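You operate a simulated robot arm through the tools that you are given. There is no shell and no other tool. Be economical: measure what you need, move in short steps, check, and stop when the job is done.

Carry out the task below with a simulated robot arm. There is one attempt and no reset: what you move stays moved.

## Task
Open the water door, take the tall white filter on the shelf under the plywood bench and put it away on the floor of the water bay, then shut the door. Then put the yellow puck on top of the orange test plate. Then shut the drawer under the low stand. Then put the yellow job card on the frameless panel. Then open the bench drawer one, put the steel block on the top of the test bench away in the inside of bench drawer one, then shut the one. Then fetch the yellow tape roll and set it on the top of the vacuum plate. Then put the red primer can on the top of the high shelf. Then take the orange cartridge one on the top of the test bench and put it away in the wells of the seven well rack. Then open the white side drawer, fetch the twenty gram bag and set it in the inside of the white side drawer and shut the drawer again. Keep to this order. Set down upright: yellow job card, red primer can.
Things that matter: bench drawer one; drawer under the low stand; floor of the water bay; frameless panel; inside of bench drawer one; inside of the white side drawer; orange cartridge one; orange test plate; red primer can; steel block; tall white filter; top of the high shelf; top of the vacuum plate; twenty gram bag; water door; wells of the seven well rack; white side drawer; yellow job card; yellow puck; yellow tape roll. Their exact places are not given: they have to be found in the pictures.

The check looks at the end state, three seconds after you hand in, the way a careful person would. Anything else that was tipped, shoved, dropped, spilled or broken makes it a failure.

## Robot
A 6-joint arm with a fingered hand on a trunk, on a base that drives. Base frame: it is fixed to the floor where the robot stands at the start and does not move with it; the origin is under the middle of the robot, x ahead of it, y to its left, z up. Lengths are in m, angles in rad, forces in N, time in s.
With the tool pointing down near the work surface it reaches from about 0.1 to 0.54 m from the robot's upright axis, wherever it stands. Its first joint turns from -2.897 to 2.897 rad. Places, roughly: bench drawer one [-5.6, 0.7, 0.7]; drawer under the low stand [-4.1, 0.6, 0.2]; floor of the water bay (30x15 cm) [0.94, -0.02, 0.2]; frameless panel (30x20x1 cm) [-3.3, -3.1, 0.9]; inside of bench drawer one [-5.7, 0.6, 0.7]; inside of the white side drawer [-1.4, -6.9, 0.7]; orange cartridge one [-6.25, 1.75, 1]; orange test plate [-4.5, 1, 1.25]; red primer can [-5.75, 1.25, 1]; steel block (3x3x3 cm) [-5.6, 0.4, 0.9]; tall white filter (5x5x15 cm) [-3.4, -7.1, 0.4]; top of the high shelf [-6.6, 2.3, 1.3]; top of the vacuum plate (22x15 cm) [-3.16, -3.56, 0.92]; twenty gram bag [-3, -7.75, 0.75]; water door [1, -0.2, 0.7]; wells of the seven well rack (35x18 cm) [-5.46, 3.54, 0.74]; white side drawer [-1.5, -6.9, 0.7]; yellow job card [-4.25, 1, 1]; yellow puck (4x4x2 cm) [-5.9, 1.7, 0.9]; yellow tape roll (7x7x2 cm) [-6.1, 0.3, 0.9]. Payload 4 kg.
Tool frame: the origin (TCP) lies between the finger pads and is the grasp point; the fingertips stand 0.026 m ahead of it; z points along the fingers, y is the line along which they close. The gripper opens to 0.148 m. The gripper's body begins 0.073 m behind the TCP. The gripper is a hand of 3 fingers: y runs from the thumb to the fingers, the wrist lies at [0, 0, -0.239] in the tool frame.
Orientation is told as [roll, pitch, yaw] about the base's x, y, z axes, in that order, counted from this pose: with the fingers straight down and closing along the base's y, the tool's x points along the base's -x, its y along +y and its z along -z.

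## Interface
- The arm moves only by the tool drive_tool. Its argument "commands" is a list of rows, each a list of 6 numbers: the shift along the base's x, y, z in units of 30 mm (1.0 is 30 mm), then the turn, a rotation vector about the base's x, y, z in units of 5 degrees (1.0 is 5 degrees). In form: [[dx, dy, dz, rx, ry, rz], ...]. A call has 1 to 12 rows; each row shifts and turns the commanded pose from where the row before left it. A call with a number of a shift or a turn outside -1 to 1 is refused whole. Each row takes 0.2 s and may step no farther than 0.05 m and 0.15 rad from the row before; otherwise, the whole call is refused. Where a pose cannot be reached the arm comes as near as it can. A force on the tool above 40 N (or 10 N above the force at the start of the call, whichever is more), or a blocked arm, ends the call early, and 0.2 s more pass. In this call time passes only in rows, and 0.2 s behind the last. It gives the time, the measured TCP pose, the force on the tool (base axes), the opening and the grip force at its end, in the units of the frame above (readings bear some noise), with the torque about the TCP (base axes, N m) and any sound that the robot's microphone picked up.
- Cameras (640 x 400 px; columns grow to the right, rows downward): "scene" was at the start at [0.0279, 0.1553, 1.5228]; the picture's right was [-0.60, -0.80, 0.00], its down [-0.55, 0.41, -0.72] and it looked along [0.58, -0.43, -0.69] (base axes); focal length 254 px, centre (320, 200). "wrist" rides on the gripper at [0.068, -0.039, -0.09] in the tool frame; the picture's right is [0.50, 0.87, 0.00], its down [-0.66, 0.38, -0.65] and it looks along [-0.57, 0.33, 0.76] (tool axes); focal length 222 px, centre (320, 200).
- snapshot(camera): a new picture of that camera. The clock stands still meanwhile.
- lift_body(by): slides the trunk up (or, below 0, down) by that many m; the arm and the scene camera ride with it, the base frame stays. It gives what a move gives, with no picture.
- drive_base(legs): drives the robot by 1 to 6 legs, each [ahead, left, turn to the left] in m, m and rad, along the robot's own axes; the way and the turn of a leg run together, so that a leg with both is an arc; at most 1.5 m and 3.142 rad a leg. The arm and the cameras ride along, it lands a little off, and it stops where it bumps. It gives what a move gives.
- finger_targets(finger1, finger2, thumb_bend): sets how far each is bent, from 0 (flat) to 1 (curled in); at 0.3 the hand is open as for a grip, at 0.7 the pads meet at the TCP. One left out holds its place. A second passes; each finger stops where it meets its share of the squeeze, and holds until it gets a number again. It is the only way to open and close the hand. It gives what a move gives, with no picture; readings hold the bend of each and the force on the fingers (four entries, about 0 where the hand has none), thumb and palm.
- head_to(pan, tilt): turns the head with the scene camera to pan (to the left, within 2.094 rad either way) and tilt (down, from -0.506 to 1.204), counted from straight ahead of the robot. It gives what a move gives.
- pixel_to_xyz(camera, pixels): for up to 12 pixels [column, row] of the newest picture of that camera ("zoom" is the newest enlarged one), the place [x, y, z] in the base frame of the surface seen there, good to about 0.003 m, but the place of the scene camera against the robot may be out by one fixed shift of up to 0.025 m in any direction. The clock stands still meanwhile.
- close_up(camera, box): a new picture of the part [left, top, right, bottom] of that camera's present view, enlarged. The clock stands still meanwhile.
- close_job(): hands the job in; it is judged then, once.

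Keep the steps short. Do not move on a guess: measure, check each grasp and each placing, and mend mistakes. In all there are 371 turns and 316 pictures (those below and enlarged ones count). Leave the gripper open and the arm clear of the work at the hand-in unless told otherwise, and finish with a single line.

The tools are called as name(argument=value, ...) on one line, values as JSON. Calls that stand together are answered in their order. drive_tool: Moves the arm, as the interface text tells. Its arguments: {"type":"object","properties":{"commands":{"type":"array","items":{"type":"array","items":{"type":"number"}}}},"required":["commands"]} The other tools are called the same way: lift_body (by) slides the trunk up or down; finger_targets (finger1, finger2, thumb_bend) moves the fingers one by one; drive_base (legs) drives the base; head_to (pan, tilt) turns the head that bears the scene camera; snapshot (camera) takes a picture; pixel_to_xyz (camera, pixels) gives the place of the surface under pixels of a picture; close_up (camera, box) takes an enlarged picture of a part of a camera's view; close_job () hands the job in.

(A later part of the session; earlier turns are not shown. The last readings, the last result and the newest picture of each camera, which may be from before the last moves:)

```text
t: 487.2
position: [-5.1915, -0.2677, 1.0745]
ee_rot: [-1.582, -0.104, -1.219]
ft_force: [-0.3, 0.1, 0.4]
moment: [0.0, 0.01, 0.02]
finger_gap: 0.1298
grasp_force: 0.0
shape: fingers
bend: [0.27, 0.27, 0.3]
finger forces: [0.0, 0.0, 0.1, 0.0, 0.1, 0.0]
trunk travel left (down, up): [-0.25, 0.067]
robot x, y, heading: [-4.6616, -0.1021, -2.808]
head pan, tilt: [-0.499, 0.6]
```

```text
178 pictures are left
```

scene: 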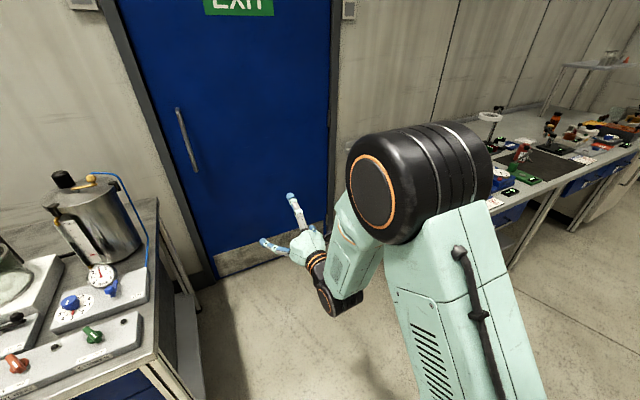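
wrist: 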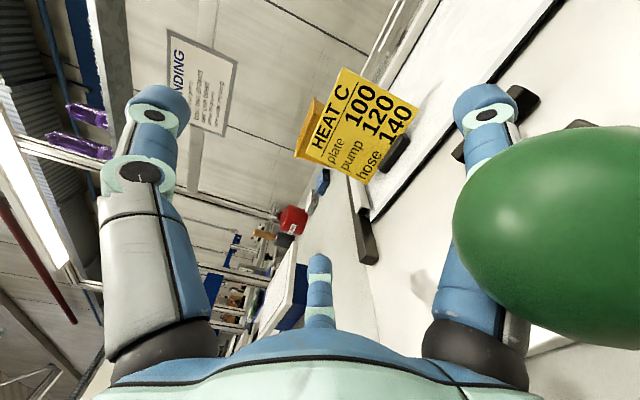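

I'll move to the front of the bench's first drawer.

drive_base(legs=[[0.0, -0.5, -0.075]])

head_to(pan=-0.3, tilt=0.75)

snapshot(camera="scene")

snapshot(camera="wrist")

```text
t: 492.2
position: [-5.3543, 0.2445, 1.0744]
ee_rot: [-1.581, -0.104, -1.272]
ft_force: [1.0, 1.1, -0.1]
moment: [0.01, -0.01, 0.02]
finger_gap: 0.1296
grasp_force: 0.0
shape: fingers
bend: [0.27, 0.27, 0.3]
finger forces: [0.0, 0.0, 0.0, 0.2, 0.0, 0.0]
trunk travel left (down, up): [-0.25, 0.067]
robot x, y, heading: [-4.8196, 0.3794, -2.857]
head pan, tilt: [-0.499, 0.6]
```

```text
t: 492.9
position: [-5.3543, 0.2449, 1.0747]
ee_rot: [-1.58, -0.104, -1.27]
ft_force: [0.2, -0.3, 0.1]
moment: [0.01, -0.01, 0.02]
finger_gap: 0.1296
grasp_force: 0.0
shape: fingers
bend: [0.27, 0.27, 0.3]
finger forces: [0.1, 0.0, 0.1, 0.0, 0.1, 0.0]
trunk travel left (down, up): [-0.25, 0.067]
robot x, y, heading: [-4.8185, 0.3806, -2.856]
head pan, tilt: [-0.3, 0.75]
```

```text
177 pictures are left
```

scene: 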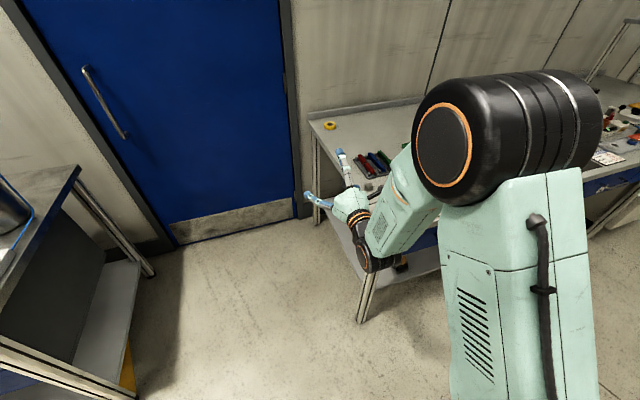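

```text
176 pictures are left
```

wrist: 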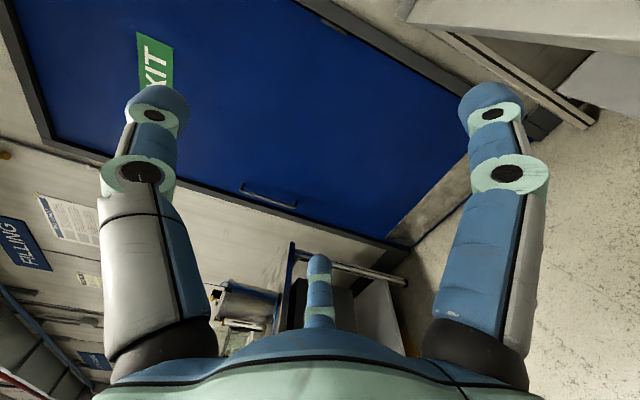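

The arm hides the drawers. I'll draw the hand back, lower it to drawer height and then slide right, so the wrist camera can find the handle.

drive_tool(commands=[[0.95, 0.27, 0, 0, 0, 0], [0.95, 0.27, 0, 0, 0, 0], [0.95, 0.27, 0, 0, 0, 0], [0.95, 0.27, 0, 0, 0, 0], [0.95, 0.27, 0, 0, 0, 0]])

lift_body(by=-0.2)

drive_tool(commands=[[0, 0, -1, 0, 0, 0], [0, 0, -1, 0, 0, 0], [0, 0, -1, 0, 0, 0], [0, 0, -1, 0, 0, 0], [0, 0, -0.7, 0, 0, 0]])

drive_base(legs=[[0.0, -0.3, 0]])

snapshot(camera="wrist")

snapshot(camera="scene")

```text
t: 494.1
position: [-5.2908, 0.2728, 1.0666]
ee_rot: [-1.579, -0.106, -1.268]
ft_force: [0.3, 0.6, -0.3]
moment: [0.03, 0.01, 0.03]
finger_gap: 0.1294
grasp_force: 0.1
shape: fingers
bend: [0.27, 0.27, 0.3]
finger forces: [0.0, 0.0, 0.1, 0.1, 0.0, 0.0]
out of reach, approached as far as the arm can: row 3, 4, 5
trunk travel left (down, up): [-0.25, 0.067]
robot x, y, heading: [-4.82, 0.3829, -2.857]
head pan, tilt: [-0.3, 0.75]
```

```text
t: 496.3
position: [-5.2988, 0.2686, 0.8528]
ee_rot: [-1.566, -0.105, -1.272]
ft_force: [0.6, 0.6, -0.4]
moment: [0.0, 0.01, 0.01]
finger_gap: 0.1297
grasp_force: 0.1
shape: fingers
bend: [0.27, 0.27, 0.3]
finger forces: [0.0, 0.1, 0.1, 0.0, 0.1, 0.0]
trunk travel left (down, up): [-0.05, 0.267]
robot x, y, heading: [-4.8167, 0.385, -2.855]
head pan, tilt: [-0.3, 0.75]
```

```text
t: 497.5
position: [-5.3198, 0.2759, 0.7226]
ee_rot: [-1.563, -0.132, -1.277]
ft_force: [0.3, 0.3, -0.6]
moment: [-0.05, -0.01, -0.04]
finger_gap: 0.1299
grasp_force: 0.0
shape: fingers
bend: [0.27, 0.27, 0.3]
finger forces: [0.1, 0.1, 0.1, 0.1, 0.0, 0.0]
out of reach, approached as far as the arm can: row 2, 3, 4, 5
trunk travel left (down, up): [-0.05, 0.267]
robot x, y, heading: [-4.8202, 0.381, -2.858]
head pan, tilt: [-0.3, 0.75]
```

```text
t: 499.7
position: [-5.3622, 0.4445, 0.7196]
ee_rot: [-1.545, -0.139, -1.263]
ft_force: [13.2, -11.8, -1.5]
moment: [-0.52, -0.57, -0.2]
finger_gap: 0.111
grasp_force: 9.0
shape: fingers
bend: [0.53, 0.27, 0.3]
finger forces: [18.0, 0.0, 0.0, 0.1, 0.1, 0.0]
trunk travel left (down, up): [-0.05, 0.267]
robot x, y, heading: [-4.8687, 0.5559, -2.859]
head pan, tilt: [-0.3, 0.75]
stopped in leg 1: the force on the tool passed its limit at 49 N (the readings are from after the stop); the commanded pose is now the measured one
```

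```text
175 pictures are left
```

wrist: 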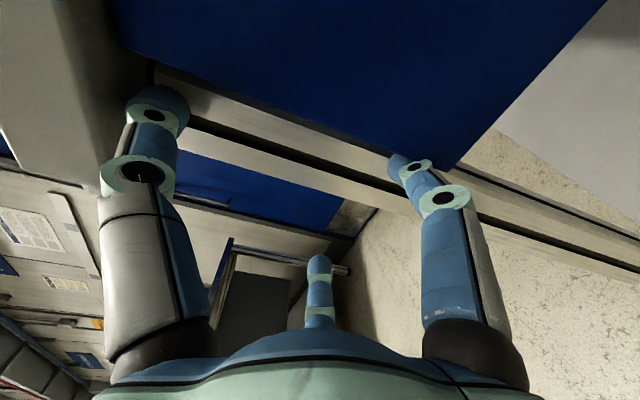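

```text
174 pictures are left
```

scene: 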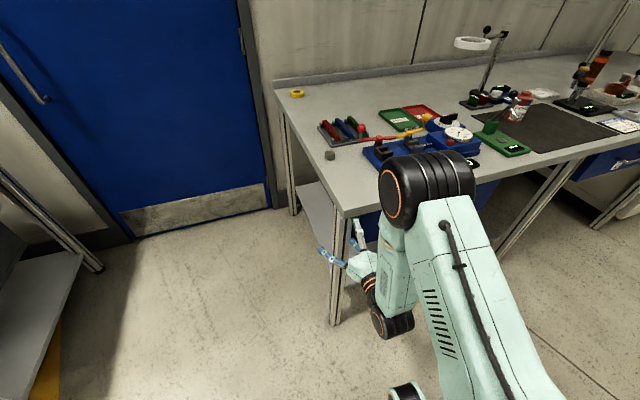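

Finger 1 bumped the bench's front leg, so the bench front is nearer than I assumed. I'll step back left and measure the bench edge again.

drive_base(legs=[[0, 0.08, 0], [-0.08, 0, 0]])

snapshot(camera="scene")

pixel_to_xyz(camera="scene", pixels=[[345, 212], [510, 170], [600, 145], [335, 318], [285, 90], [330, 155], [297, 93], [370, 225]])

```text
t: 501.7
position: [-5.2636, 0.394, 0.7184]
ee_rot: [-1.547, -0.139, -1.269]
ft_force: [-0.4, -0.2, -0.2]
moment: [0.0, -0.03, 0.0]
finger_gap: 0.1299
grasp_force: 0.2
shape: fingers
bend: [0.27, 0.27, 0.3]
finger forces: [0.1, 0.1, 0.0, 0.1, 0.1, 0.1]
trunk travel left (down, up): [-0.05, 0.267]
robot x, y, heading: [-4.7654, 0.5029, -2.86]
head pan, tilt: [-0.3, 0.75]
```

```text
173 pictures are left
```

scene: 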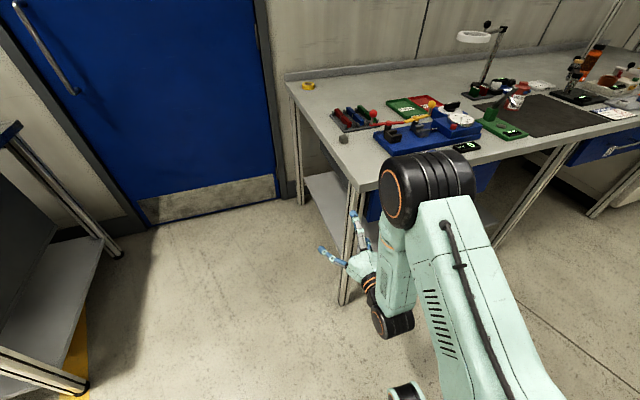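

```text
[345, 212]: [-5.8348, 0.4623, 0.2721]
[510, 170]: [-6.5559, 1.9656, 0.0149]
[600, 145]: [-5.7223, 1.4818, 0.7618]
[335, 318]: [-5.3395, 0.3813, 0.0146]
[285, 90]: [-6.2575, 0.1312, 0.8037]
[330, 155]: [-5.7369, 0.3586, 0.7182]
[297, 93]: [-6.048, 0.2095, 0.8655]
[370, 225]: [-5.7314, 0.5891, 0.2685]
```

pixel_to_xyz(camera="scene", pixels=[[362, 188], [485, 160], [620, 125], [346, 300], [345, 260], [343, 138], [308, 85], [610, 152], [352, 230]])

close_up(camera="scene", box=[280, 60, 520, 260])

```text
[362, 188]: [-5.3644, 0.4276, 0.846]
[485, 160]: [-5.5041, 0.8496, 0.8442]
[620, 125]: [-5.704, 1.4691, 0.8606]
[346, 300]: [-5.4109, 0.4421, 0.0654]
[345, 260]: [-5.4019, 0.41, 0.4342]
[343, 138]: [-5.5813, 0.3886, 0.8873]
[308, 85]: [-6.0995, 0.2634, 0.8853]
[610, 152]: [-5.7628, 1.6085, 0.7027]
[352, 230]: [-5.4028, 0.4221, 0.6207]
```

```text
2.00 times, centred on (400, 160) of scene
```

zoom: 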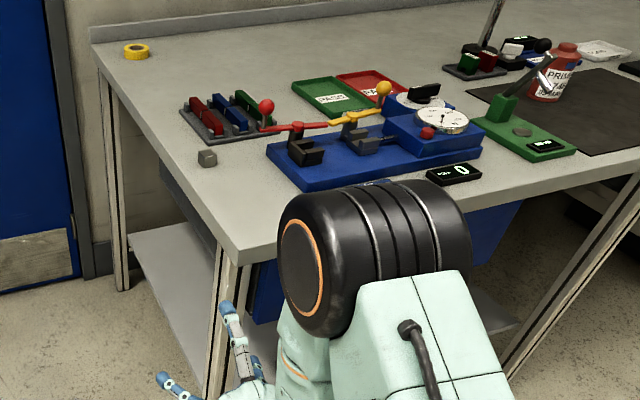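

The bench front runs from (-5.364, 0.428) along (-0.31, 0.95). The corridor is only 0.86 m wide, so I'll take the handle at an angle from the south. I'll turn 43° right and look with the wrist camera.

drive_base(legs=[[0, 0, -0.75]])

snapshot(camera="wrist")

head_to(pan=0.6, tilt=0.95)

snapshot(camera="scene")

```text
t: 504.1
position: [-5.2049, 0.7654, 0.7175]
ee_rot: [-1.548, -0.141, -2.023]
ft_force: [-0.6, -0.1, -0.3]
moment: [0.01, -0.01, -0.01]
finger_gap: 0.1299
grasp_force: 0.1
shape: fingers
bend: [0.27, 0.27, 0.3]
finger forces: [0.1, 0.1, 0.0, 0.0, 0.1, 0.0]
trunk travel left (down, up): [-0.05, 0.267]
robot x, y, heading: [-4.7686, 0.5039, 2.668]
head pan, tilt: [-0.3, 0.75]
```

```text
171 pictures are left
```

wrist: 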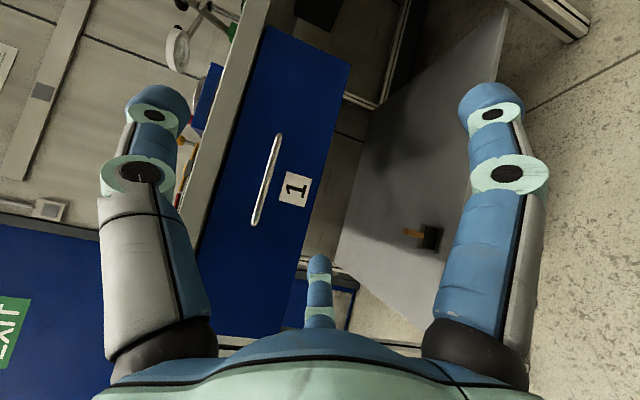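

```text
t: 505.3
position: [-5.2044, 0.7657, 0.719]
ee_rot: [-1.549, -0.14, -2.022]
ft_force: [-0.3, 1.1, 0.2]
moment: [-0.02, 0.0, 0.02]
finger_gap: 0.1299
grasp_force: 0.1
shape: fingers
bend: [0.27, 0.27, 0.3]
finger forces: [0.0, 0.1, 0.0, 0.0, 0.1, 0.1]
trunk travel left (down, up): [-0.05, 0.267]
robot x, y, heading: [-4.7682, 0.505, 2.669]
head pan, tilt: [0.6, 0.949]
```

```text
170 pictures are left
```

scene: 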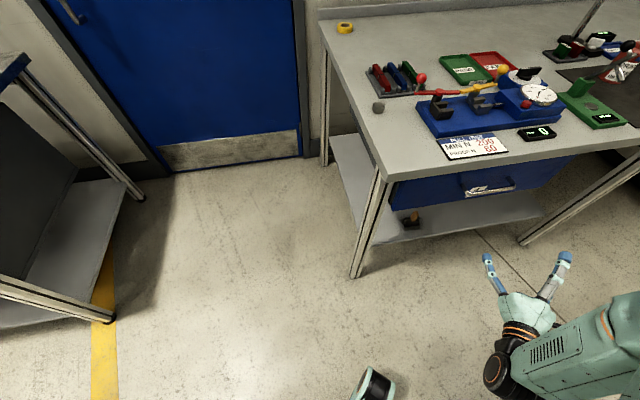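

Now both cameras see drawer 1 and its handle. I'll measure it.

pixel_to_xyz(camera="wrist", pixels=[[278, 140], [267, 180], [257, 220], [295, 190], [250, 140], [345, 70], [265, 30], [215, 235], [235, 130], [320, 290]])

close_up(camera="scene", box=[370, 110, 600, 260])

```text
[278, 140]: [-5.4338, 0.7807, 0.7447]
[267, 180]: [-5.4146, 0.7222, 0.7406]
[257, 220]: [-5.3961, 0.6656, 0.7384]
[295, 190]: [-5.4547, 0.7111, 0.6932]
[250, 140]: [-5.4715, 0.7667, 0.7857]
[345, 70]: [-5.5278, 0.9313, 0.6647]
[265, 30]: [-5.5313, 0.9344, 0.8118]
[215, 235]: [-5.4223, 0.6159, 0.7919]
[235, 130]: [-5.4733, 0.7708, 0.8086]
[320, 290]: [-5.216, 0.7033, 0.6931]
```

```text
2.67 times, centred on (485, 185) of scene
```

zoom: 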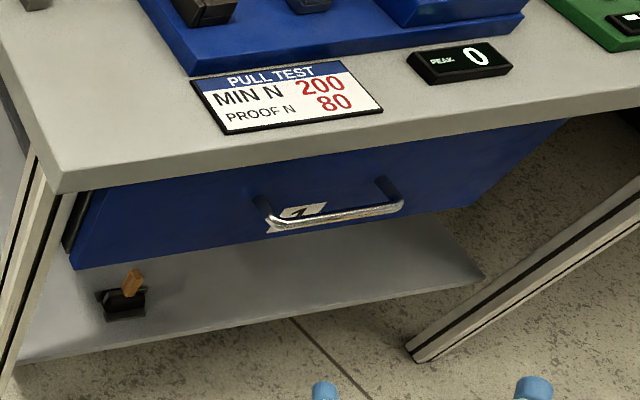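

The bar's centre is (-5.415, 0.722, 0.741), standing 4 cm off the front. I'll narrow the fingers, rise 2 cm, shift left 13 cm and come in.

finger_targets(finger1=0.46, finger2=0.52, thumb_bend=0.44)

drive_tool(commands=[[0, 0, 0.75, 0, 0, 0]])

drive_base(legs=[[0, 0.13, 0], [0.1, 0, 0]])

snapshot(camera="wrist")

```text
t: 506.3
position: [-5.2048, 0.7638, 0.7188]
ee_rot: [-1.547, -0.139, -2.022]
ft_force: [0.2, -0.6, -0.1]
moment: [0.0, -0.03, 0.0]
finger_gap: 0.0792
grasp_force: 0.2
shape: fingers
bend: [0.46, 0.52, 0.44]
finger forces: [0.0, 0.0, 0.0, 0.1, 0.0, 0.0]
trunk travel left (down, up): [-0.05, 0.267]
robot x, y, heading: [-4.7715, 0.5004, 2.661]
head pan, tilt: [0.6, 0.949]
```

```text
t: 506.7
position: [-5.2063, 0.7655, 0.7416]
ee_rot: [-1.549, -0.14, -2.023]
ft_force: [0.5, -0.8, -0.4]
moment: [0.01, 0.02, -0.01]
finger_gap: 0.0792
grasp_force: 0.1
shape: fingers
bend: [0.46, 0.52, 0.44]
finger forces: [0.1, 0.0, 0.0, 0.0, 0.1, 0.0]
trunk travel left (down, up): [-0.05, 0.267]
robot x, y, heading: [-4.7649, 0.5007, 2.666]
head pan, tilt: [0.6, 0.949]
```

```text
t: 509.3
position: [-5.3574, 0.698, 0.7419]
ee_rot: [-1.547, -0.139, -2.024]
ft_force: [-0.5, 0.6, 0.0]
moment: [0.02, 0.03, -0.03]
finger_gap: 0.0792
grasp_force: 0.0
shape: fingers
bend: [0.46, 0.52, 0.44]
finger forces: [0.1, 0.0, 0.1, 0.0, 0.0, 0.0]
trunk travel left (down, up): [-0.05, 0.267]
robot x, y, heading: [-4.9159, 0.4352, 2.668]
head pan, tilt: [0.6, 0.949]
```

```text
168 pictures are left
```

wrist: 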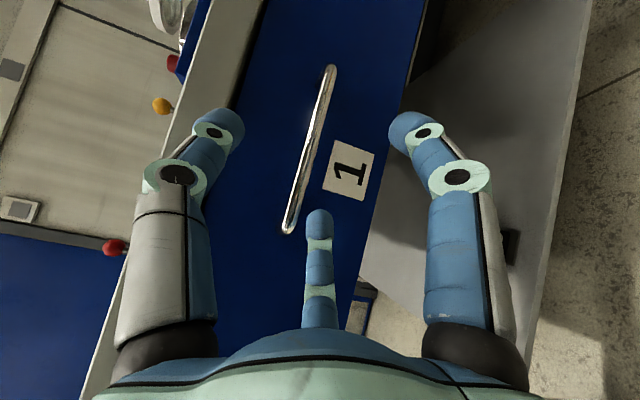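

Lined up with the bar between thumb and fingers. 6 cm more.

drive_tool(commands=[[-0.6, 0.29, 0, 0, 0, 0], [-0.6, 0.29, 0, 0, 0, 0], [-0.55, 0.26, 0, 0, 0, 0]])

snapshot(camera="wrist")

```text
t: 510.1
position: [-5.411, 0.7234, 0.7418]
ee_rot: [-1.548, -0.14, -2.026]
ft_force: [3.9, -0.2, -0.4]
moment: [0.01, -0.01, 0.04]
finger_gap: 0.0794
grasp_force: 2.0
shape: fingers
bend: [0.46, 0.54, 0.44]
finger forces: [0.0, 3.6, 0.1, 0.1, 0.0, 0.0]
trunk travel left (down, up): [-0.05, 0.267]
robot x, y, heading: [-4.9209, 0.4343, 2.664]
head pan, tilt: [0.6, 0.949]
```

```text
167 pictures are left
```

wrist: 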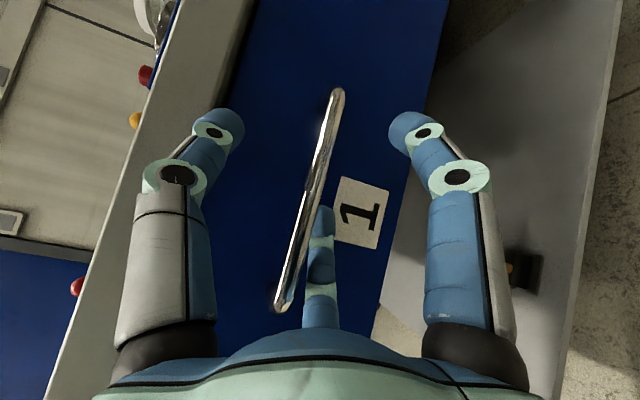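

Finger 2 just touches the drawer front. I'll close the hand around the bar.

finger_targets(finger1=0.75, finger2=0.75, thumb_bend=0.75)

snapshot(camera="wrist")

```text
t: 511.1
position: [-5.4095, 0.7229, 0.7433]
ee_rot: [-1.548, -0.141, -2.025]
ft_force: [-1.5, 3.8, 0.1]
moment: [-0.04, 0.02, -0.07]
finger_gap: 0.0047
grasp_force: 9.2
shape: fingers
bend: [0.72, 0.73, 0.68]
finger forces: [6.7, 4.3, 0.1, 0.0, 6.9, 0.1]
trunk travel left (down, up): [-0.05, 0.267]
robot x, y, heading: [-4.9175, 0.435, 2.664]
head pan, tilt: [0.6, 0.949]
```

```text
166 pictures are left
```

wrist: 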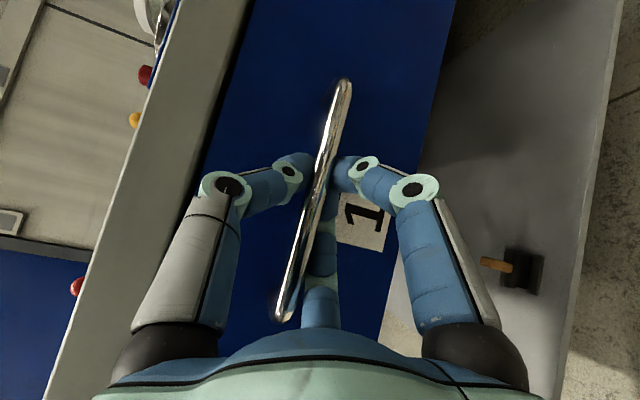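

The bar is gripped. I'll pull straight out 10 cm.

drive_base(legs=[[-0.035, -0.036, 0], [-0.035, -0.036, 0]])

snapshot(camera="wrist")

```text
t: 512.7
position: [-5.3147, 0.7531, 0.7427]
ee_rot: [-1.547, -0.14, -2.024]
ft_force: [0.0, -1.2, 0.9]
moment: [-0.03, 0.01, -0.02]
finger_gap: 0.0
grasp_force: 0.1
shape: fingers
bend: [0.73, 0.74, 0.71]
finger forces: [0.0, 0.0, 0.0, 0.0, 0.1, 0.0]
trunk travel left (down, up): [-0.05, 0.267]
robot x, y, heading: [-4.8233, 0.4638, 2.664]
head pan, tilt: [0.6, 0.949]
```

```text
165 pictures are left
```

wrist: 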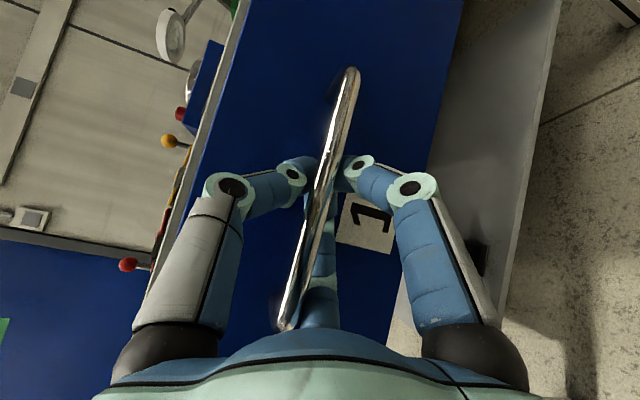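

It's opening. I'll pull on with the base 6 cm, then with the arm 7 cm.

drive_base(legs=[[-0.042, -0.043, 0]])

drive_tool(commands=[[0.8, 0.26, 0, 0, 0, 0], [0.8, 0.26, 0, 0, 0, 0], [0.8, 0.26, 0, 0, 0, 0]])

snapshot(camera="scene")

snapshot(camera="wrist")

```text
t: 513.8
position: [-5.2575, 0.7721, 0.743]
ee_rot: [-1.548, -0.138, -2.022]
ft_force: [-0.4, 0.0, 0.3]
moment: [-0.01, 0.04, -0.02]
finger_gap: 0.0
grasp_force: 0.0
shape: fingers
bend: [0.73, 0.74, 0.72]
finger forces: [0.0, 0.0, 0.1, 0.0, 0.0, 0.0]
trunk travel left (down, up): [-0.05, 0.267]
robot x, y, heading: [-4.7659, 0.4852, 2.666]
head pan, tilt: [0.6, 0.949]
```

```text
t: 514.6
position: [-5.1853, 0.7963, 0.7435]
ee_rot: [-1.547, -0.139, -2.025]
ft_force: [2.4, 1.0, -0.4]
moment: [0.03, 0.01, 0.03]
finger_gap: 0.0
grasp_force: 1.0
shape: fingers
bend: [0.73, 0.74, 0.71]
finger forces: [0.1, 2.2, 0.0, 0.0, 0.1, 0.0]
trunk travel left (down, up): [-0.05, 0.267]
robot x, y, heading: [-4.765, 0.4879, 2.67]
head pan, tilt: [0.6, 0.949]
```

```text
164 pictures are left
```

scene: 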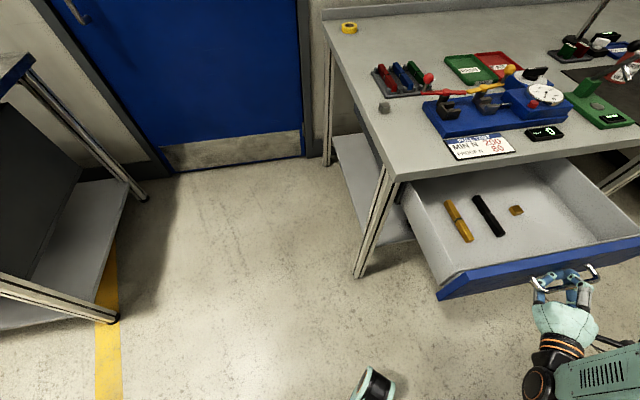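

```text
163 pictures are left
```

wrist: 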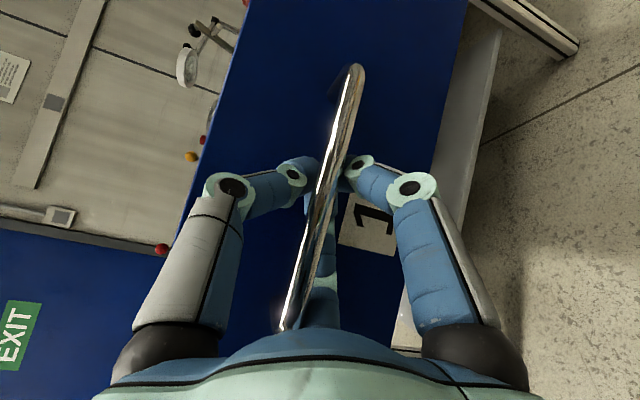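

The drawer is open about 24 cm, with a few items inside. I'll open the fingers and draw the hand back off the bar.

finger_targets(finger1=0.45, finger2=0.48, thumb_bend=0.42)

drive_tool(commands=[[0.8, -0.2, 0, 0, 0, 0], [0.8, -0.2, 0, 0, 0, 0], [0.8, -0.2, 0, 0, 0, 0]])

snapshot(camera="wrist")

```text
t: 515.6
position: [-5.1864, 0.7962, 0.7433]
ee_rot: [-1.547, -0.139, -2.023]
ft_force: [0.5, -0.3, -0.5]
moment: [0.0, -0.01, 0.01]
finger_gap: 0.0829
grasp_force: 0.2
shape: fingers
bend: [0.45, 0.48, 0.42]
finger forces: [0.1, 0.1, 0.1, 0.0, 0.1, 0.0]
trunk travel left (down, up): [-0.05, 0.267]
robot x, y, heading: [-4.7635, 0.4841, 2.671]
head pan, tilt: [0.6, 0.949]
```

```text
t: 516.4
position: [-5.1244, 0.7855, 0.75]
ee_rot: [-1.548, -0.152, -2.026]
ft_force: [0.3, 0.2, 0.7]
moment: [0.03, 0.04, -0.03]
finger_gap: 0.0834
grasp_force: 0.0
shape: fingers
bend: [0.45, 0.48, 0.42]
finger forces: [0.0, 0.0, 0.1, 0.0, 0.0, 0.0]
out of reach, approached as far as the arm can: row 3
trunk travel left (down, up): [-0.05, 0.267]
robot x, y, heading: [-4.7668, 0.487, 2.674]
head pan, tilt: [0.6, 0.949]
```

```text
162 pictures are left
```

wrist: 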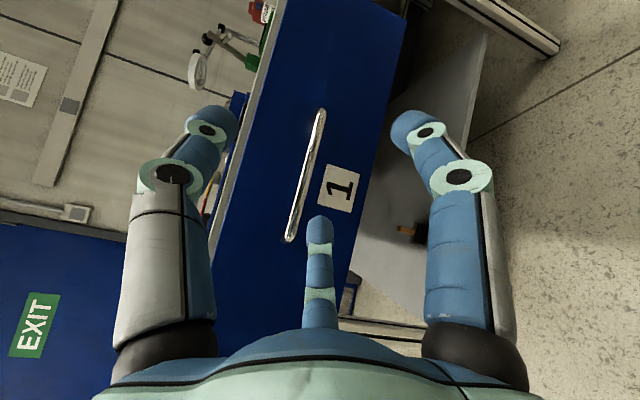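

The hand is free. I'll slide away south parallel to the bench, then fold the hand back to pointing down for the block.

drive_base(legs=[[-0.356, 0.353, 0]])

lift_body(by=0.26)

drive_tool(commands=[[0, 0, 0, -0.893, 0.451, 0], [0, 0, 0, -0.893, 0.451, 0], [0, 0, 0, -0.893, 0.451, 0], [0, 0, 0, -0.893, 0.451, 0], [0, 0, 0, -0.893, 0.451, 0], [0, 0, 0, -0.893, 0.451, 0], [0, 0, 0, -0.893, 0.451, 0], [0, 0, 0, -0.893, 0.451, 0], [0, 0, 0, -0.893, 0.451, 0]])

drive_tool(commands=[[0, 0, 0, -0.893, 0.451, 0], [0, 0, 0, -0.893, 0.451, 0], [0, 0, 0, -0.893, 0.451, 0], [0, 0, 0, -0.893, 0.451, 0], [0, 0, 0, -0.893, 0.451, 0], [0, 0, 0, -0.893, 0.451, 0], [0, 0, 0, -0.893, 0.451, 0]])

drive_tool(commands=[[0, 0, 0.2, -0.451, -0.893, 0], [0, 0, 0.2, -0.451, -0.893, 0], [0, 0, 0.2, -0.451, -0.893, 0], [0, 0, 0.2, -0.451, -0.893, 0], [0, 0, 0.2, -0.451, -0.893, 0], [0, 0, 0.2, -0.451, -0.893, 0], [0, 0, 0, -0.451, -0.893, 0], [0, 0, 0, -0.451, -0.893, 0], [0, 0, 0, -0.451, -0.893, 0]])

drive_tool(commands=[[0, 0, 0, -0.451, -0.893, 0], [0, 0, 0, -0.451, -0.893, 0], [0, 0, 0, -0.451, -0.893, 0], [0, 0, 0, -0.451, -0.893, 0], [0, 0, 0, -0.451, -0.893, 0], [0, 0, 0, -0.451, -0.893, 0], [0, 0, 0, -0.451, -0.893, 0], [0, 0, 0, -0.451, -0.893, 0]])

```text
t: 520.0
position: [-4.9768, 0.3097, 0.7516]
ee_rot: [-1.544, -0.15, -2.024]
ft_force: [-0.8, -0.6, -0.4]
moment: [-0.01, 0.02, 0.01]
finger_gap: 0.0833
grasp_force: 0.1
shape: fingers
bend: [0.45, 0.48, 0.42]
finger forces: [0.0, 0.0, 0.1, 0.0, 0.0, 0.1]
trunk travel left (down, up): [-0.05, 0.267]
robot x, y, heading: [-4.6175, 0.0064, 2.667]
head pan, tilt: [0.6, 0.949]
```

```text
t: 522.7
position: [-5.0091, 0.3261, 1.0628]
ee_rot: [-1.635, -0.158, -2.009]
ft_force: [0.1, 0.0, 0.5]
moment: [-0.02, 0.02, 0.0]
finger_gap: 0.0834
grasp_force: 0.1
shape: fingers
bend: [0.45, 0.48, 0.42]
finger forces: [0.1, 0.0, 0.2, 0.0, 0.0, 0.0]
trunk travel left (down, up): [-0.31, 0.007]
robot x, y, heading: [-4.6183, 0.0146, 2.673]
head pan, tilt: [0.6, 0.949]
```

```text
t: 524.7
position: [-5.0102, 0.3267, 1.0622]
ee_rot: [-1.67, -0.943, -1.991]
ft_force: [0.9, -0.1, 0.2]
moment: [0.0, -0.02, 0.0]
finger_gap: 0.0831
grasp_force: 0.0
shape: fingers
bend: [0.45, 0.48, 0.42]
finger forces: [0.0, 0.0, 0.1, 0.0, 0.0, 0.0]
trunk travel left (down, up): [-0.31, 0.007]
robot x, y, heading: [-4.6137, 0.0099, 2.675]
head pan, tilt: [0.6, 0.949]
```

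```text
t: 526.3
position: [-5.0092, 0.3252, 1.0626]
ee_rot: [-2.653, -1.539, -1.016]
ft_force: [0.2, 0.6, 0.1]
moment: [-0.02, -0.01, -0.01]
finger_gap: 0.0831
grasp_force: 0.0
shape: fingers
bend: [0.45, 0.48, 0.42]
finger forces: [0.1, 0.0, 0.1, 0.0, 0.0, 0.0]
trunk travel left (down, up): [-0.31, 0.007]
robot x, y, heading: [-4.6151, 0.0081, 2.675]
head pan, tilt: [0.6, 0.949]
```

```text
t: 528.3
position: [-5.0067, 0.3253, 1.0993]
ee_rot: [-0.079, -0.812, 2.702]
ft_force: [-0.7, 0.5, 0.0]
moment: [0.0, 0.0, 0.0]
finger_gap: 0.083
grasp_force: 0.0
shape: fingers
bend: [0.45, 0.48, 0.42]
finger forces: [0.1, 0.0, 0.1, 0.1, 0.0, 0.1]
trunk travel left (down, up): [-0.31, 0.007]
robot x, y, heading: [-4.6138, 0.0083, 2.665]
head pan, tilt: [0.6, 0.949]
```

```text
t: 530.1
position: [-4.9766, 0.3407, 1.0662]
ee_rot: [0.051, -0.254, 2.698]
ft_force: [-1.3, 0.3, 0.5]
moment: [0.03, 0.01, 0.03]
finger_gap: 0.0834
grasp_force: 0.0
shape: fingers
bend: [0.45, 0.48, 0.42]
finger forces: [0.0, 0.0, 0.0, 0.1, 0.0, 0.1]
out of reach, approached as far as the arm can: row 3, 6, 7, 8
trunk travel left (down, up): [-0.31, 0.007]
robot x, y, heading: [-4.6137, 0.0096, 2.671]
head pan, tilt: [0.6, 0.949]
```

The hand is nearly down, with 14° left. I'll drive to the bench's left end near the block and finish the pitch there.

drive_base(legs=[[0.5, 0.2, 0]])

drive_tool(commands=[[-0.5, 0.2, -0.3, -0.451, -0.893, 0], [-0.5, 0.2, -0.3, -0.451, -0.893, 0], [-0.3, 0.1, -0.3, -0.4, -0.8, 0]])

snapshot(camera="wrist")

snapshot(camera="scene")

```text
t: 533.3
position: [-5.522, 0.3912, 1.0655]
ee_rot: [0.05, -0.258, 2.69]
ft_force: [0.5, -0.6, -1.1]
moment: [0.02, 0.0, -0.01]
finger_gap: 0.0834
grasp_force: 0.0
shape: fingers
bend: [0.45, 0.48, 0.42]
finger forces: [0.0, 0.1, 0.0, 0.0, 0.1, 0.0]
trunk travel left (down, up): [-0.31, 0.007]
robot x, y, heading: [-5.1628, 0.0615, 2.667]
head pan, tilt: [0.6, 0.949]
```

```text
t: 534.1
position: [-5.5289, 0.4043, 1.0052]
ee_rot: [0.155, -0.077, 2.682]
ft_force: [0.3, 0.4, 0.1]
moment: [0.01, 0.02, 0.01]
finger_gap: 0.0832
grasp_force: 0.0
shape: fingers
bend: [0.45, 0.48, 0.42]
finger forces: [0.0, 0.0, 0.1, 0.0, 0.0, 0.0]
out of reach, approached as far as the arm can: row 1, 2, 3
trunk travel left (down, up): [-0.31, 0.007]
robot x, y, heading: [-5.163, 0.06, 2.671]
head pan, tilt: [0.6, 0.949]
```

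```text
161 pictures are left
```

wrist: 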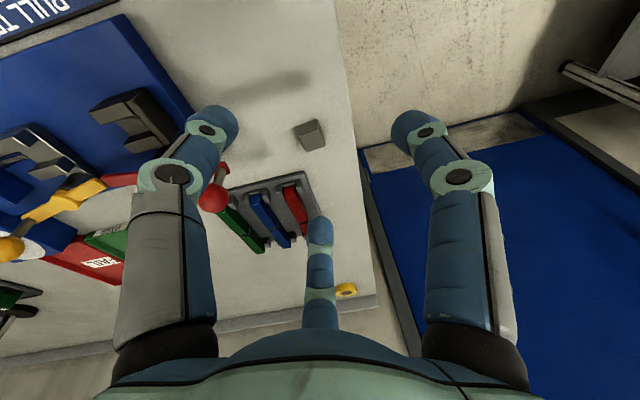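

```text
160 pictures are left
```

scene: 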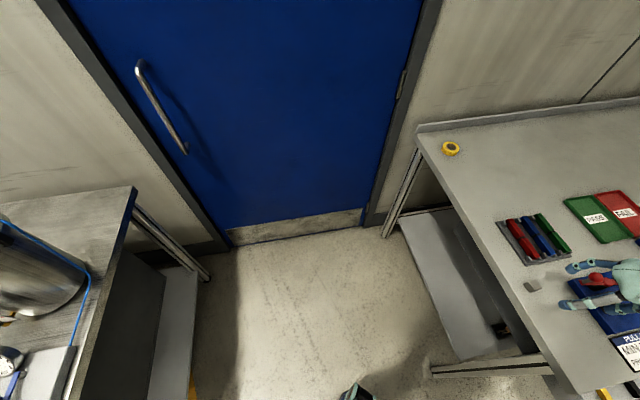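

The block is at (310, 134) in the wrist view. I'll level the hand and measure the block.

drive_tool(commands=[[0, 0, 0, 0.6, -0.79, 0], [0, 0, 0, 0.6, -0.79, 0]])

snapshot(camera="wrist")

close_up(camera="wrist", box=[240, 80, 380, 190])

```text
t: 534.7
position: [-5.5292, 0.4041, 1.0061]
ee_rot: [0.154, -0.079, 2.684]
ft_force: [-0.7, -0.7, -1.1]
moment: [-0.01, 0.02, -0.01]
finger_gap: 0.0833
grasp_force: 0.1
shape: fingers
bend: [0.45, 0.48, 0.42]
finger forces: [0.0, 0.0, 0.1, 0.0, 0.1, 0.0]
out of reach, approached as far as the arm can: row 1, 2
trunk travel left (down, up): [-0.31, 0.007]
robot x, y, heading: [-5.1633, 0.0618, 2.659]
head pan, tilt: [0.6, 0.949]
```

```text
159 pictures are left
```

wrist: 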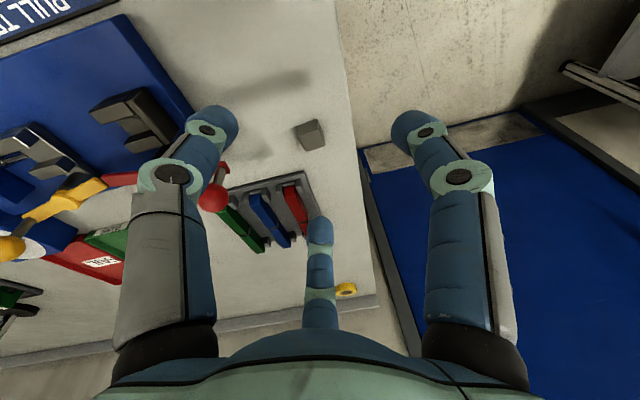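

```text
3.64 times, centred on (310, 135) of wrist
```

zoom: 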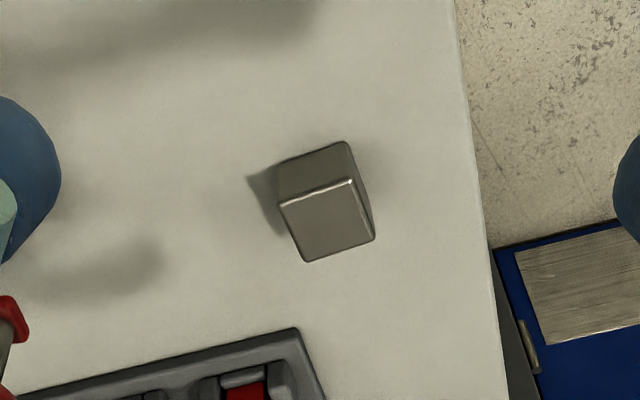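

The arm can't level here, so it may be near a joint limit. I'll draw it in and lower a little, then try again.

drive_tool(commands=[[0.8, -0.7, 0, 0, 0, 0], [0.8, -0.7, 0, 0, 0, 0], [0.6, -0.5, -0.5, 0, 0, 0], [0, 0, -0.5, 0.6, -0.79, 0], [0, 0, 0, 0.6, -0.79, 0]])

drive_tool(commands=[[0, 0, 0, 0, 0, 1], [0, 0, 0, 0, 0, 1], [0, 0, 0, 0.3, -0.4, 1], [0, 0, 0, 0.3, -0.4, 1]])

```text
t: 535.9
position: [-5.4589, 0.345, 0.9635]
ee_rot: [0.1, -0.06, 2.687]
ft_force: [0.4, 0.5, 0.3]
moment: [0.03, 0.01, -0.01]
finger_gap: 0.0836
grasp_force: 0.1
shape: fingers
bend: [0.45, 0.48, 0.42]
finger forces: [0.0, 0.0, 0.1, 0.1, 0.0, 0.1]
out of reach, approached as far as the arm can: row 4, 5
trunk travel left (down, up): [-0.31, 0.007]
robot x, y, heading: [-5.1595, 0.0595, 2.668]
head pan, tilt: [0.6, 0.949]
```

```text
t: 536.9
position: [-5.4396, 0.3313, 0.9333]
ee_rot: [0.071, -0.06, 3.034]
ft_force: [0.0, 0.2, -0.5]
moment: [0.0, 0.02, 0.0]
finger_gap: 0.0833
grasp_force: 0.1
shape: fingers
bend: [0.45, 0.48, 0.42]
finger forces: [0.1, 0.0, 0.0, 0.0, 0.1, 0.0]
out of reach, approached as far as the arm can: row 3, 4
trunk travel left (down, up): [-0.31, 0.007]
robot x, y, heading: [-5.1603, 0.0602, 2.67]
head pan, tilt: [0.6, 0.949]
```

The wrist seems to be in the flipped configuration. I'll go to open floor, pitch back up while lowering, and redo the fold the way it worked before, rising while pitching down.

drive_base(legs=[[-0.5, -0.1, 0]])

drive_tool(commands=[[0, 0, -0.3, 0.451, 0.893, -0.5], [0, 0, -0.5, 0.451, 0.893, -0.5], [0, 0, -0.7, 0.451, 0.893, -0.5], [0, 0, -0.7, 0.451, 0.893, -0.5], [-0.2, 0.1, -0.7, 0.451, 0.893, -0.5], [-0.2, 0.1, -0.7, 0.451, 0.893, -0.5], [-0.2, 0.1, -0.7, 0.451, 0.893, -0.5], [-0.2, 0.1, -0.7, 0.451, 0.893, -0.5], [-0.2, 0.1, -0.7, 0.451, 0.893, 0]])

drive_tool(commands=[[-0.4, 0.2, -0.7, 0.451, 0.893, 0], [-0.4, 0.2, -0.7, 0.451, 0.893, 0], [-0.4, 0.2, -0.7, 0.451, 0.893, 0], [-0.4, 0.2, -0.7, 0.451, 0.893, 0], [-0.4, 0.2, -0.7, 0.451, 0.893, 0], [-0.4, 0.2, -0.7, 0.451, 0.893, 0], [-0.4, 0.2, -0.7, 0.451, 0.893, 0], [0, 0, -0.7, 0.451, 0.893, 0]])

```text
t: 539.9
position: [-4.9481, 0.1939, 0.9342]
ee_rot: [0.067, -0.062, 3.019]
ft_force: [0.0, -0.5, -0.3]
moment: [0.02, 0.01, -0.03]
finger_gap: 0.0835
grasp_force: 0.0
shape: fingers
bend: [0.45, 0.48, 0.42]
finger forces: [0.1, 0.1, 0.0, 0.0, 0.1, 0.0]
trunk travel left (down, up): [-0.31, 0.007]
robot x, y, heading: [-4.6709, -0.0788, 2.653]
head pan, tilt: [0.6, 0.949]
```

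```text
t: 541.9
position: [-4.9824, 0.1998, 0.783]
ee_rot: [-0.036, -0.784, 2.743]
ft_force: [0.0, -0.4, 0.0]
moment: [0.02, -0.01, 0.0]
finger_gap: 0.0831
grasp_force: 0.0
shape: fingers
bend: [0.45, 0.48, 0.42]
finger forces: [0.0, 0.0, 0.0, 0.0, 0.0, 0.0]
out of reach, approached as far as the arm can: row 3, 4
trunk travel left (down, up): [-0.31, 0.007]
robot x, y, heading: [-4.674, -0.0817, 2.653]
head pan, tilt: [0.6, 0.949]
```

```text
t: 543.6
position: [-5.0664, 0.2443, 0.6173]
ee_rot: [-0.486, -1.471, -3.109]
ft_force: [0.1, -0.6, 0.1]
moment: [-0.01, -0.01, 0.01]
finger_gap: 0.0834
grasp_force: 0.0
shape: fingers
bend: [0.45, 0.48, 0.42]
finger forces: [0.1, 0.1, 0.0, 0.0, 0.0, 0.0]
trunk travel left (down, up): [-0.31, 0.007]
robot x, y, heading: [-4.6752, -0.08, 2.658]
head pan, tilt: [0.6, 0.949]
```

Level at z 0.617 again. Now I'll fold down while rising.

drive_tool(commands=[[0.18, -0.09, 0.7, -0.464, -0.886, 0], [0.18, -0.09, 0.7, -0.464, -0.886, 0], [0.18, -0.09, 0.7, -0.464, -0.886, 0], [0.18, -0.09, 0.7, -0.464, -0.886, 0], [0, 0, 0.7, -0.464, -0.886, 0], [0, 0, 0.7, -0.464, -0.886, 0], [0, 0, 0.7, -0.464, -0.886, 0], [0, 0, 0.7, -0.464, -0.886, 0], [0, 0, 0.7, -0.464, -0.886, 0]])

drive_tool(commands=[[0, 0, 0.7, -0.464, -0.886, 0], [0, 0, 0.7, -0.464, -0.886, 0], [0, 0, 0.7, -0.464, -0.886, 0], [0, 0, 0.7, -0.464, -0.886, 0], [0, 0, 0.7, -0.464, -0.886, 0], [0, 0, 0.7, -0.464, -0.886, 0], [0, 0, 0.7, -0.464, -0.886, 0], [0, 0, 0.7, -0.464, -0.886, 0]])

```text
t: 545.6
position: [-5.0462, 0.2324, 0.8048]
ee_rot: [-0.014, -0.693, 2.722]
ft_force: [0.7, 0.1, -0.2]
moment: [0.0, -0.01, -0.03]
finger_gap: 0.0833
grasp_force: 0.1
shape: fingers
bend: [0.45, 0.48, 0.42]
finger forces: [0.1, 0.1, 0.0, 0.0, 0.0, 0.0]
trunk travel left (down, up): [-0.31, 0.007]
robot x, y, heading: [-4.6734, -0.0796, 2.656]
head pan, tilt: [0.6, 0.949]
```

```text
t: 547.5
position: [-5.041, 0.2205, 0.9342]
ee_rot: [0.09, -0.1, 2.707]
ft_force: [-0.1, 0.6, -1.3]
moment: [0.0, 0.04, 0.01]
finger_gap: 0.0835
grasp_force: 0.1
shape: fingers
bend: [0.45, 0.48, 0.42]
finger forces: [0.0, 0.1, 0.1, 0.1, 0.0, 0.0]
out of reach, approached as far as the arm can: row 4, 5, 6, 8
trunk travel left (down, up): [-0.31, 0.007]
robot x, y, heading: [-4.6726, -0.0816, 2.654]
head pan, tilt: [0.6, 0.949]
```

Almost there. I'll raise the hand as before and then correct the last degrees.

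drive_tool(commands=[[0.4, -0.2, 1, 0, 0, 0], [0.4, -0.2, 1, 0, 0, 0], [0.4, -0.2, 1, 0, 0, 0], [0, 0, 1, 0, 0, 0], [0, 0, 0, 0.23, -0.73, 0], [0, 0, 0, 0.23, -0.73, 0]])

snapshot(camera="scene")

```text
t: 548.9
position: [-4.9736, 0.1955, 1.0073]
ee_rot: [0.096, -0.107, 2.707]
ft_force: [0.3, 0.6, -0.2]
moment: [0.03, 0.02, 0.0]
finger_gap: 0.0833
grasp_force: 0.1
shape: fingers
bend: [0.45, 0.48, 0.42]
finger forces: [0.0, 0.0, 0.0, 0.1, 0.1, 0.0]
out of reach, approached as far as the arm can: row 1, 2, 3, 4, 5, 6
trunk travel left (down, up): [-0.31, 0.007]
robot x, y, heading: [-4.6679, -0.0807, 2.649]
head pan, tilt: [0.6, 0.949]
```

```text
157 pictures are left
```

scene: 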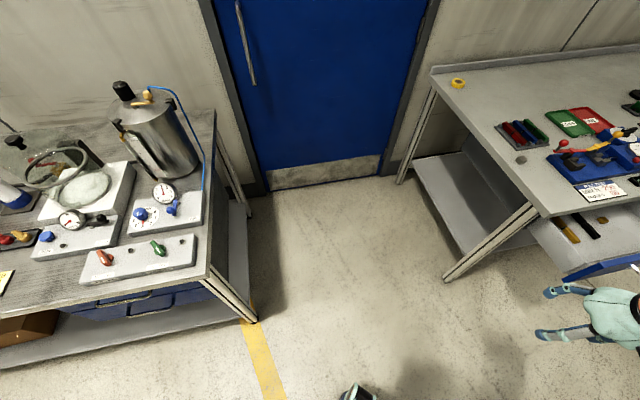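

I'll look at the arm's posture.

head_to(pan=-0.1, tilt=0.8)

snapshot(camera="scene")

```text
t: 549.9
position: [-4.9746, 0.1956, 1.0082]
ee_rot: [0.092, -0.105, 2.706]
ft_force: [0.0, -0.2, 0.4]
moment: [-0.03, -0.02, 0.01]
finger_gap: 0.0833
grasp_force: 0.0
shape: fingers
bend: [0.45, 0.48, 0.42]
finger forces: [0.0, 0.0, 0.0, 0.1, 0.0, 0.0]
trunk travel left (down, up): [-0.31, 0.007]
robot x, y, heading: [-4.6747, -0.0823, 2.652]
head pan, tilt: [-0.099, 0.799]
```

```text
156 pictures are left
```

scene: 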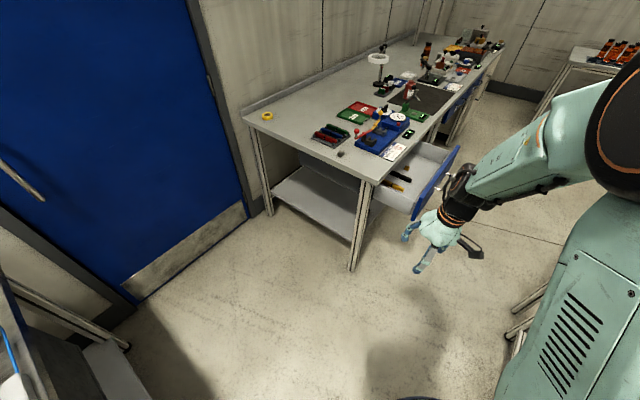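

The hand sits 10 cm right of the arm's usual line, which may be what keeps it from levelling. I'll move it left and ahead, then level.

drive_tool(commands=[[-0.47, -0.8, -0.5, 0, 0, 0], [-0.47, -0.8, -0.5, 0, 0, 0], [-0.47, -0.8, -0.5, 0, 0, 0], [-0.47, -0.8, -0.5, 0, 0, 0], [-0.88, 0.47, 0, 0, 0, 0], [-0.88, 0.47, 0, 0, 0, 0], [-0.88, 0.47, 0, 0, 0, 0]])

drive_tool(commands=[[0, 0, 0, 0.23, -0.73, 0], [0, 0, 0, 0.23, -0.73, 0]])

```text
t: 551.5
position: [-5.1026, 0.1437, 0.9382]
ee_rot: [0.112, -0.114, 2.707]
ft_force: [-0.6, -0.4, 0.0]
moment: [-0.03, 0.01, 0.03]
finger_gap: 0.0835
grasp_force: 0.1
shape: fingers
bend: [0.45, 0.48, 0.42]
finger forces: [0.0, 0.1, 0.0, 0.1, 0.0, 0.0]
out of reach, approached as far as the arm can: row 6, 7
trunk travel left (down, up): [-0.31, 0.007]
robot x, y, heading: [-4.6726, -0.0805, 2.654]
head pan, tilt: [-0.099, 0.799]
```

```text
t: 552.1
position: [-5.1016, 0.1426, 0.9395]
ee_rot: [0.112, -0.113, 2.706]
ft_force: [0.2, 0.1, -0.2]
moment: [-0.01, 0.0, -0.02]
finger_gap: 0.0833
grasp_force: 0.0
shape: fingers
bend: [0.45, 0.48, 0.42]
finger forces: [0.0, 0.0, 0.1, 0.0, 0.0, 0.1]
out of reach, approached as far as the arm can: row 1, 2
trunk travel left (down, up): [-0.31, 0.007]
robot x, y, heading: [-4.6757, -0.0766, 2.652]
head pan, tilt: [-0.099, 0.799]
```

I'll measure the forearm's direction, to work out how to flip the wrist back.

snapshot(camera="scene")

close_up(camera="scene", box=[360, 90, 640, 300])

```text
155 pictures are left
```

scene: 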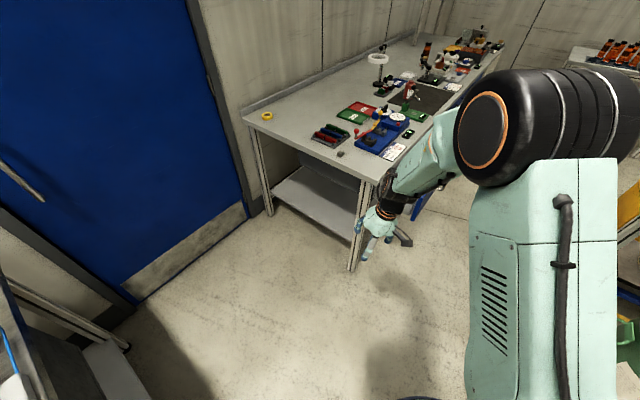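

```text
1.90 times, centred on (500, 195) of scene
```

zoom: 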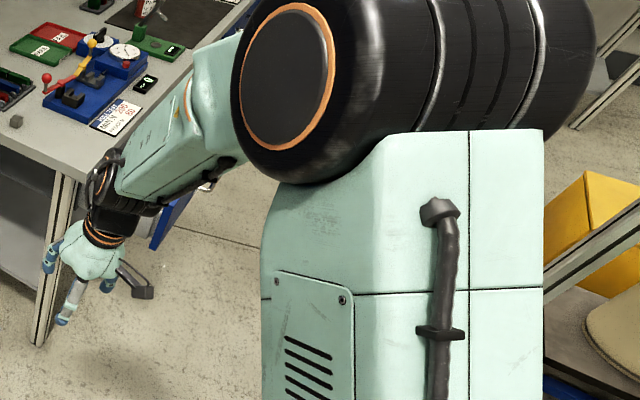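

pixel_to_xyz(camera="zoom", pixels=[[285, 75], [200, 75], [190, 150], [125, 180], [110, 220], [90, 250], [215, 130], [150, 150]])

```text
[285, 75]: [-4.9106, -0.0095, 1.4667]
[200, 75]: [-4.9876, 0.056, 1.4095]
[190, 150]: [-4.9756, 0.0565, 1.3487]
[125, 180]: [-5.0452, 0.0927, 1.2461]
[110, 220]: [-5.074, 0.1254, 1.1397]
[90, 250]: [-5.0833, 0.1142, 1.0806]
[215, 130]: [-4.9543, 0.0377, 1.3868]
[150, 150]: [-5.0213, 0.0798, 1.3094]
```

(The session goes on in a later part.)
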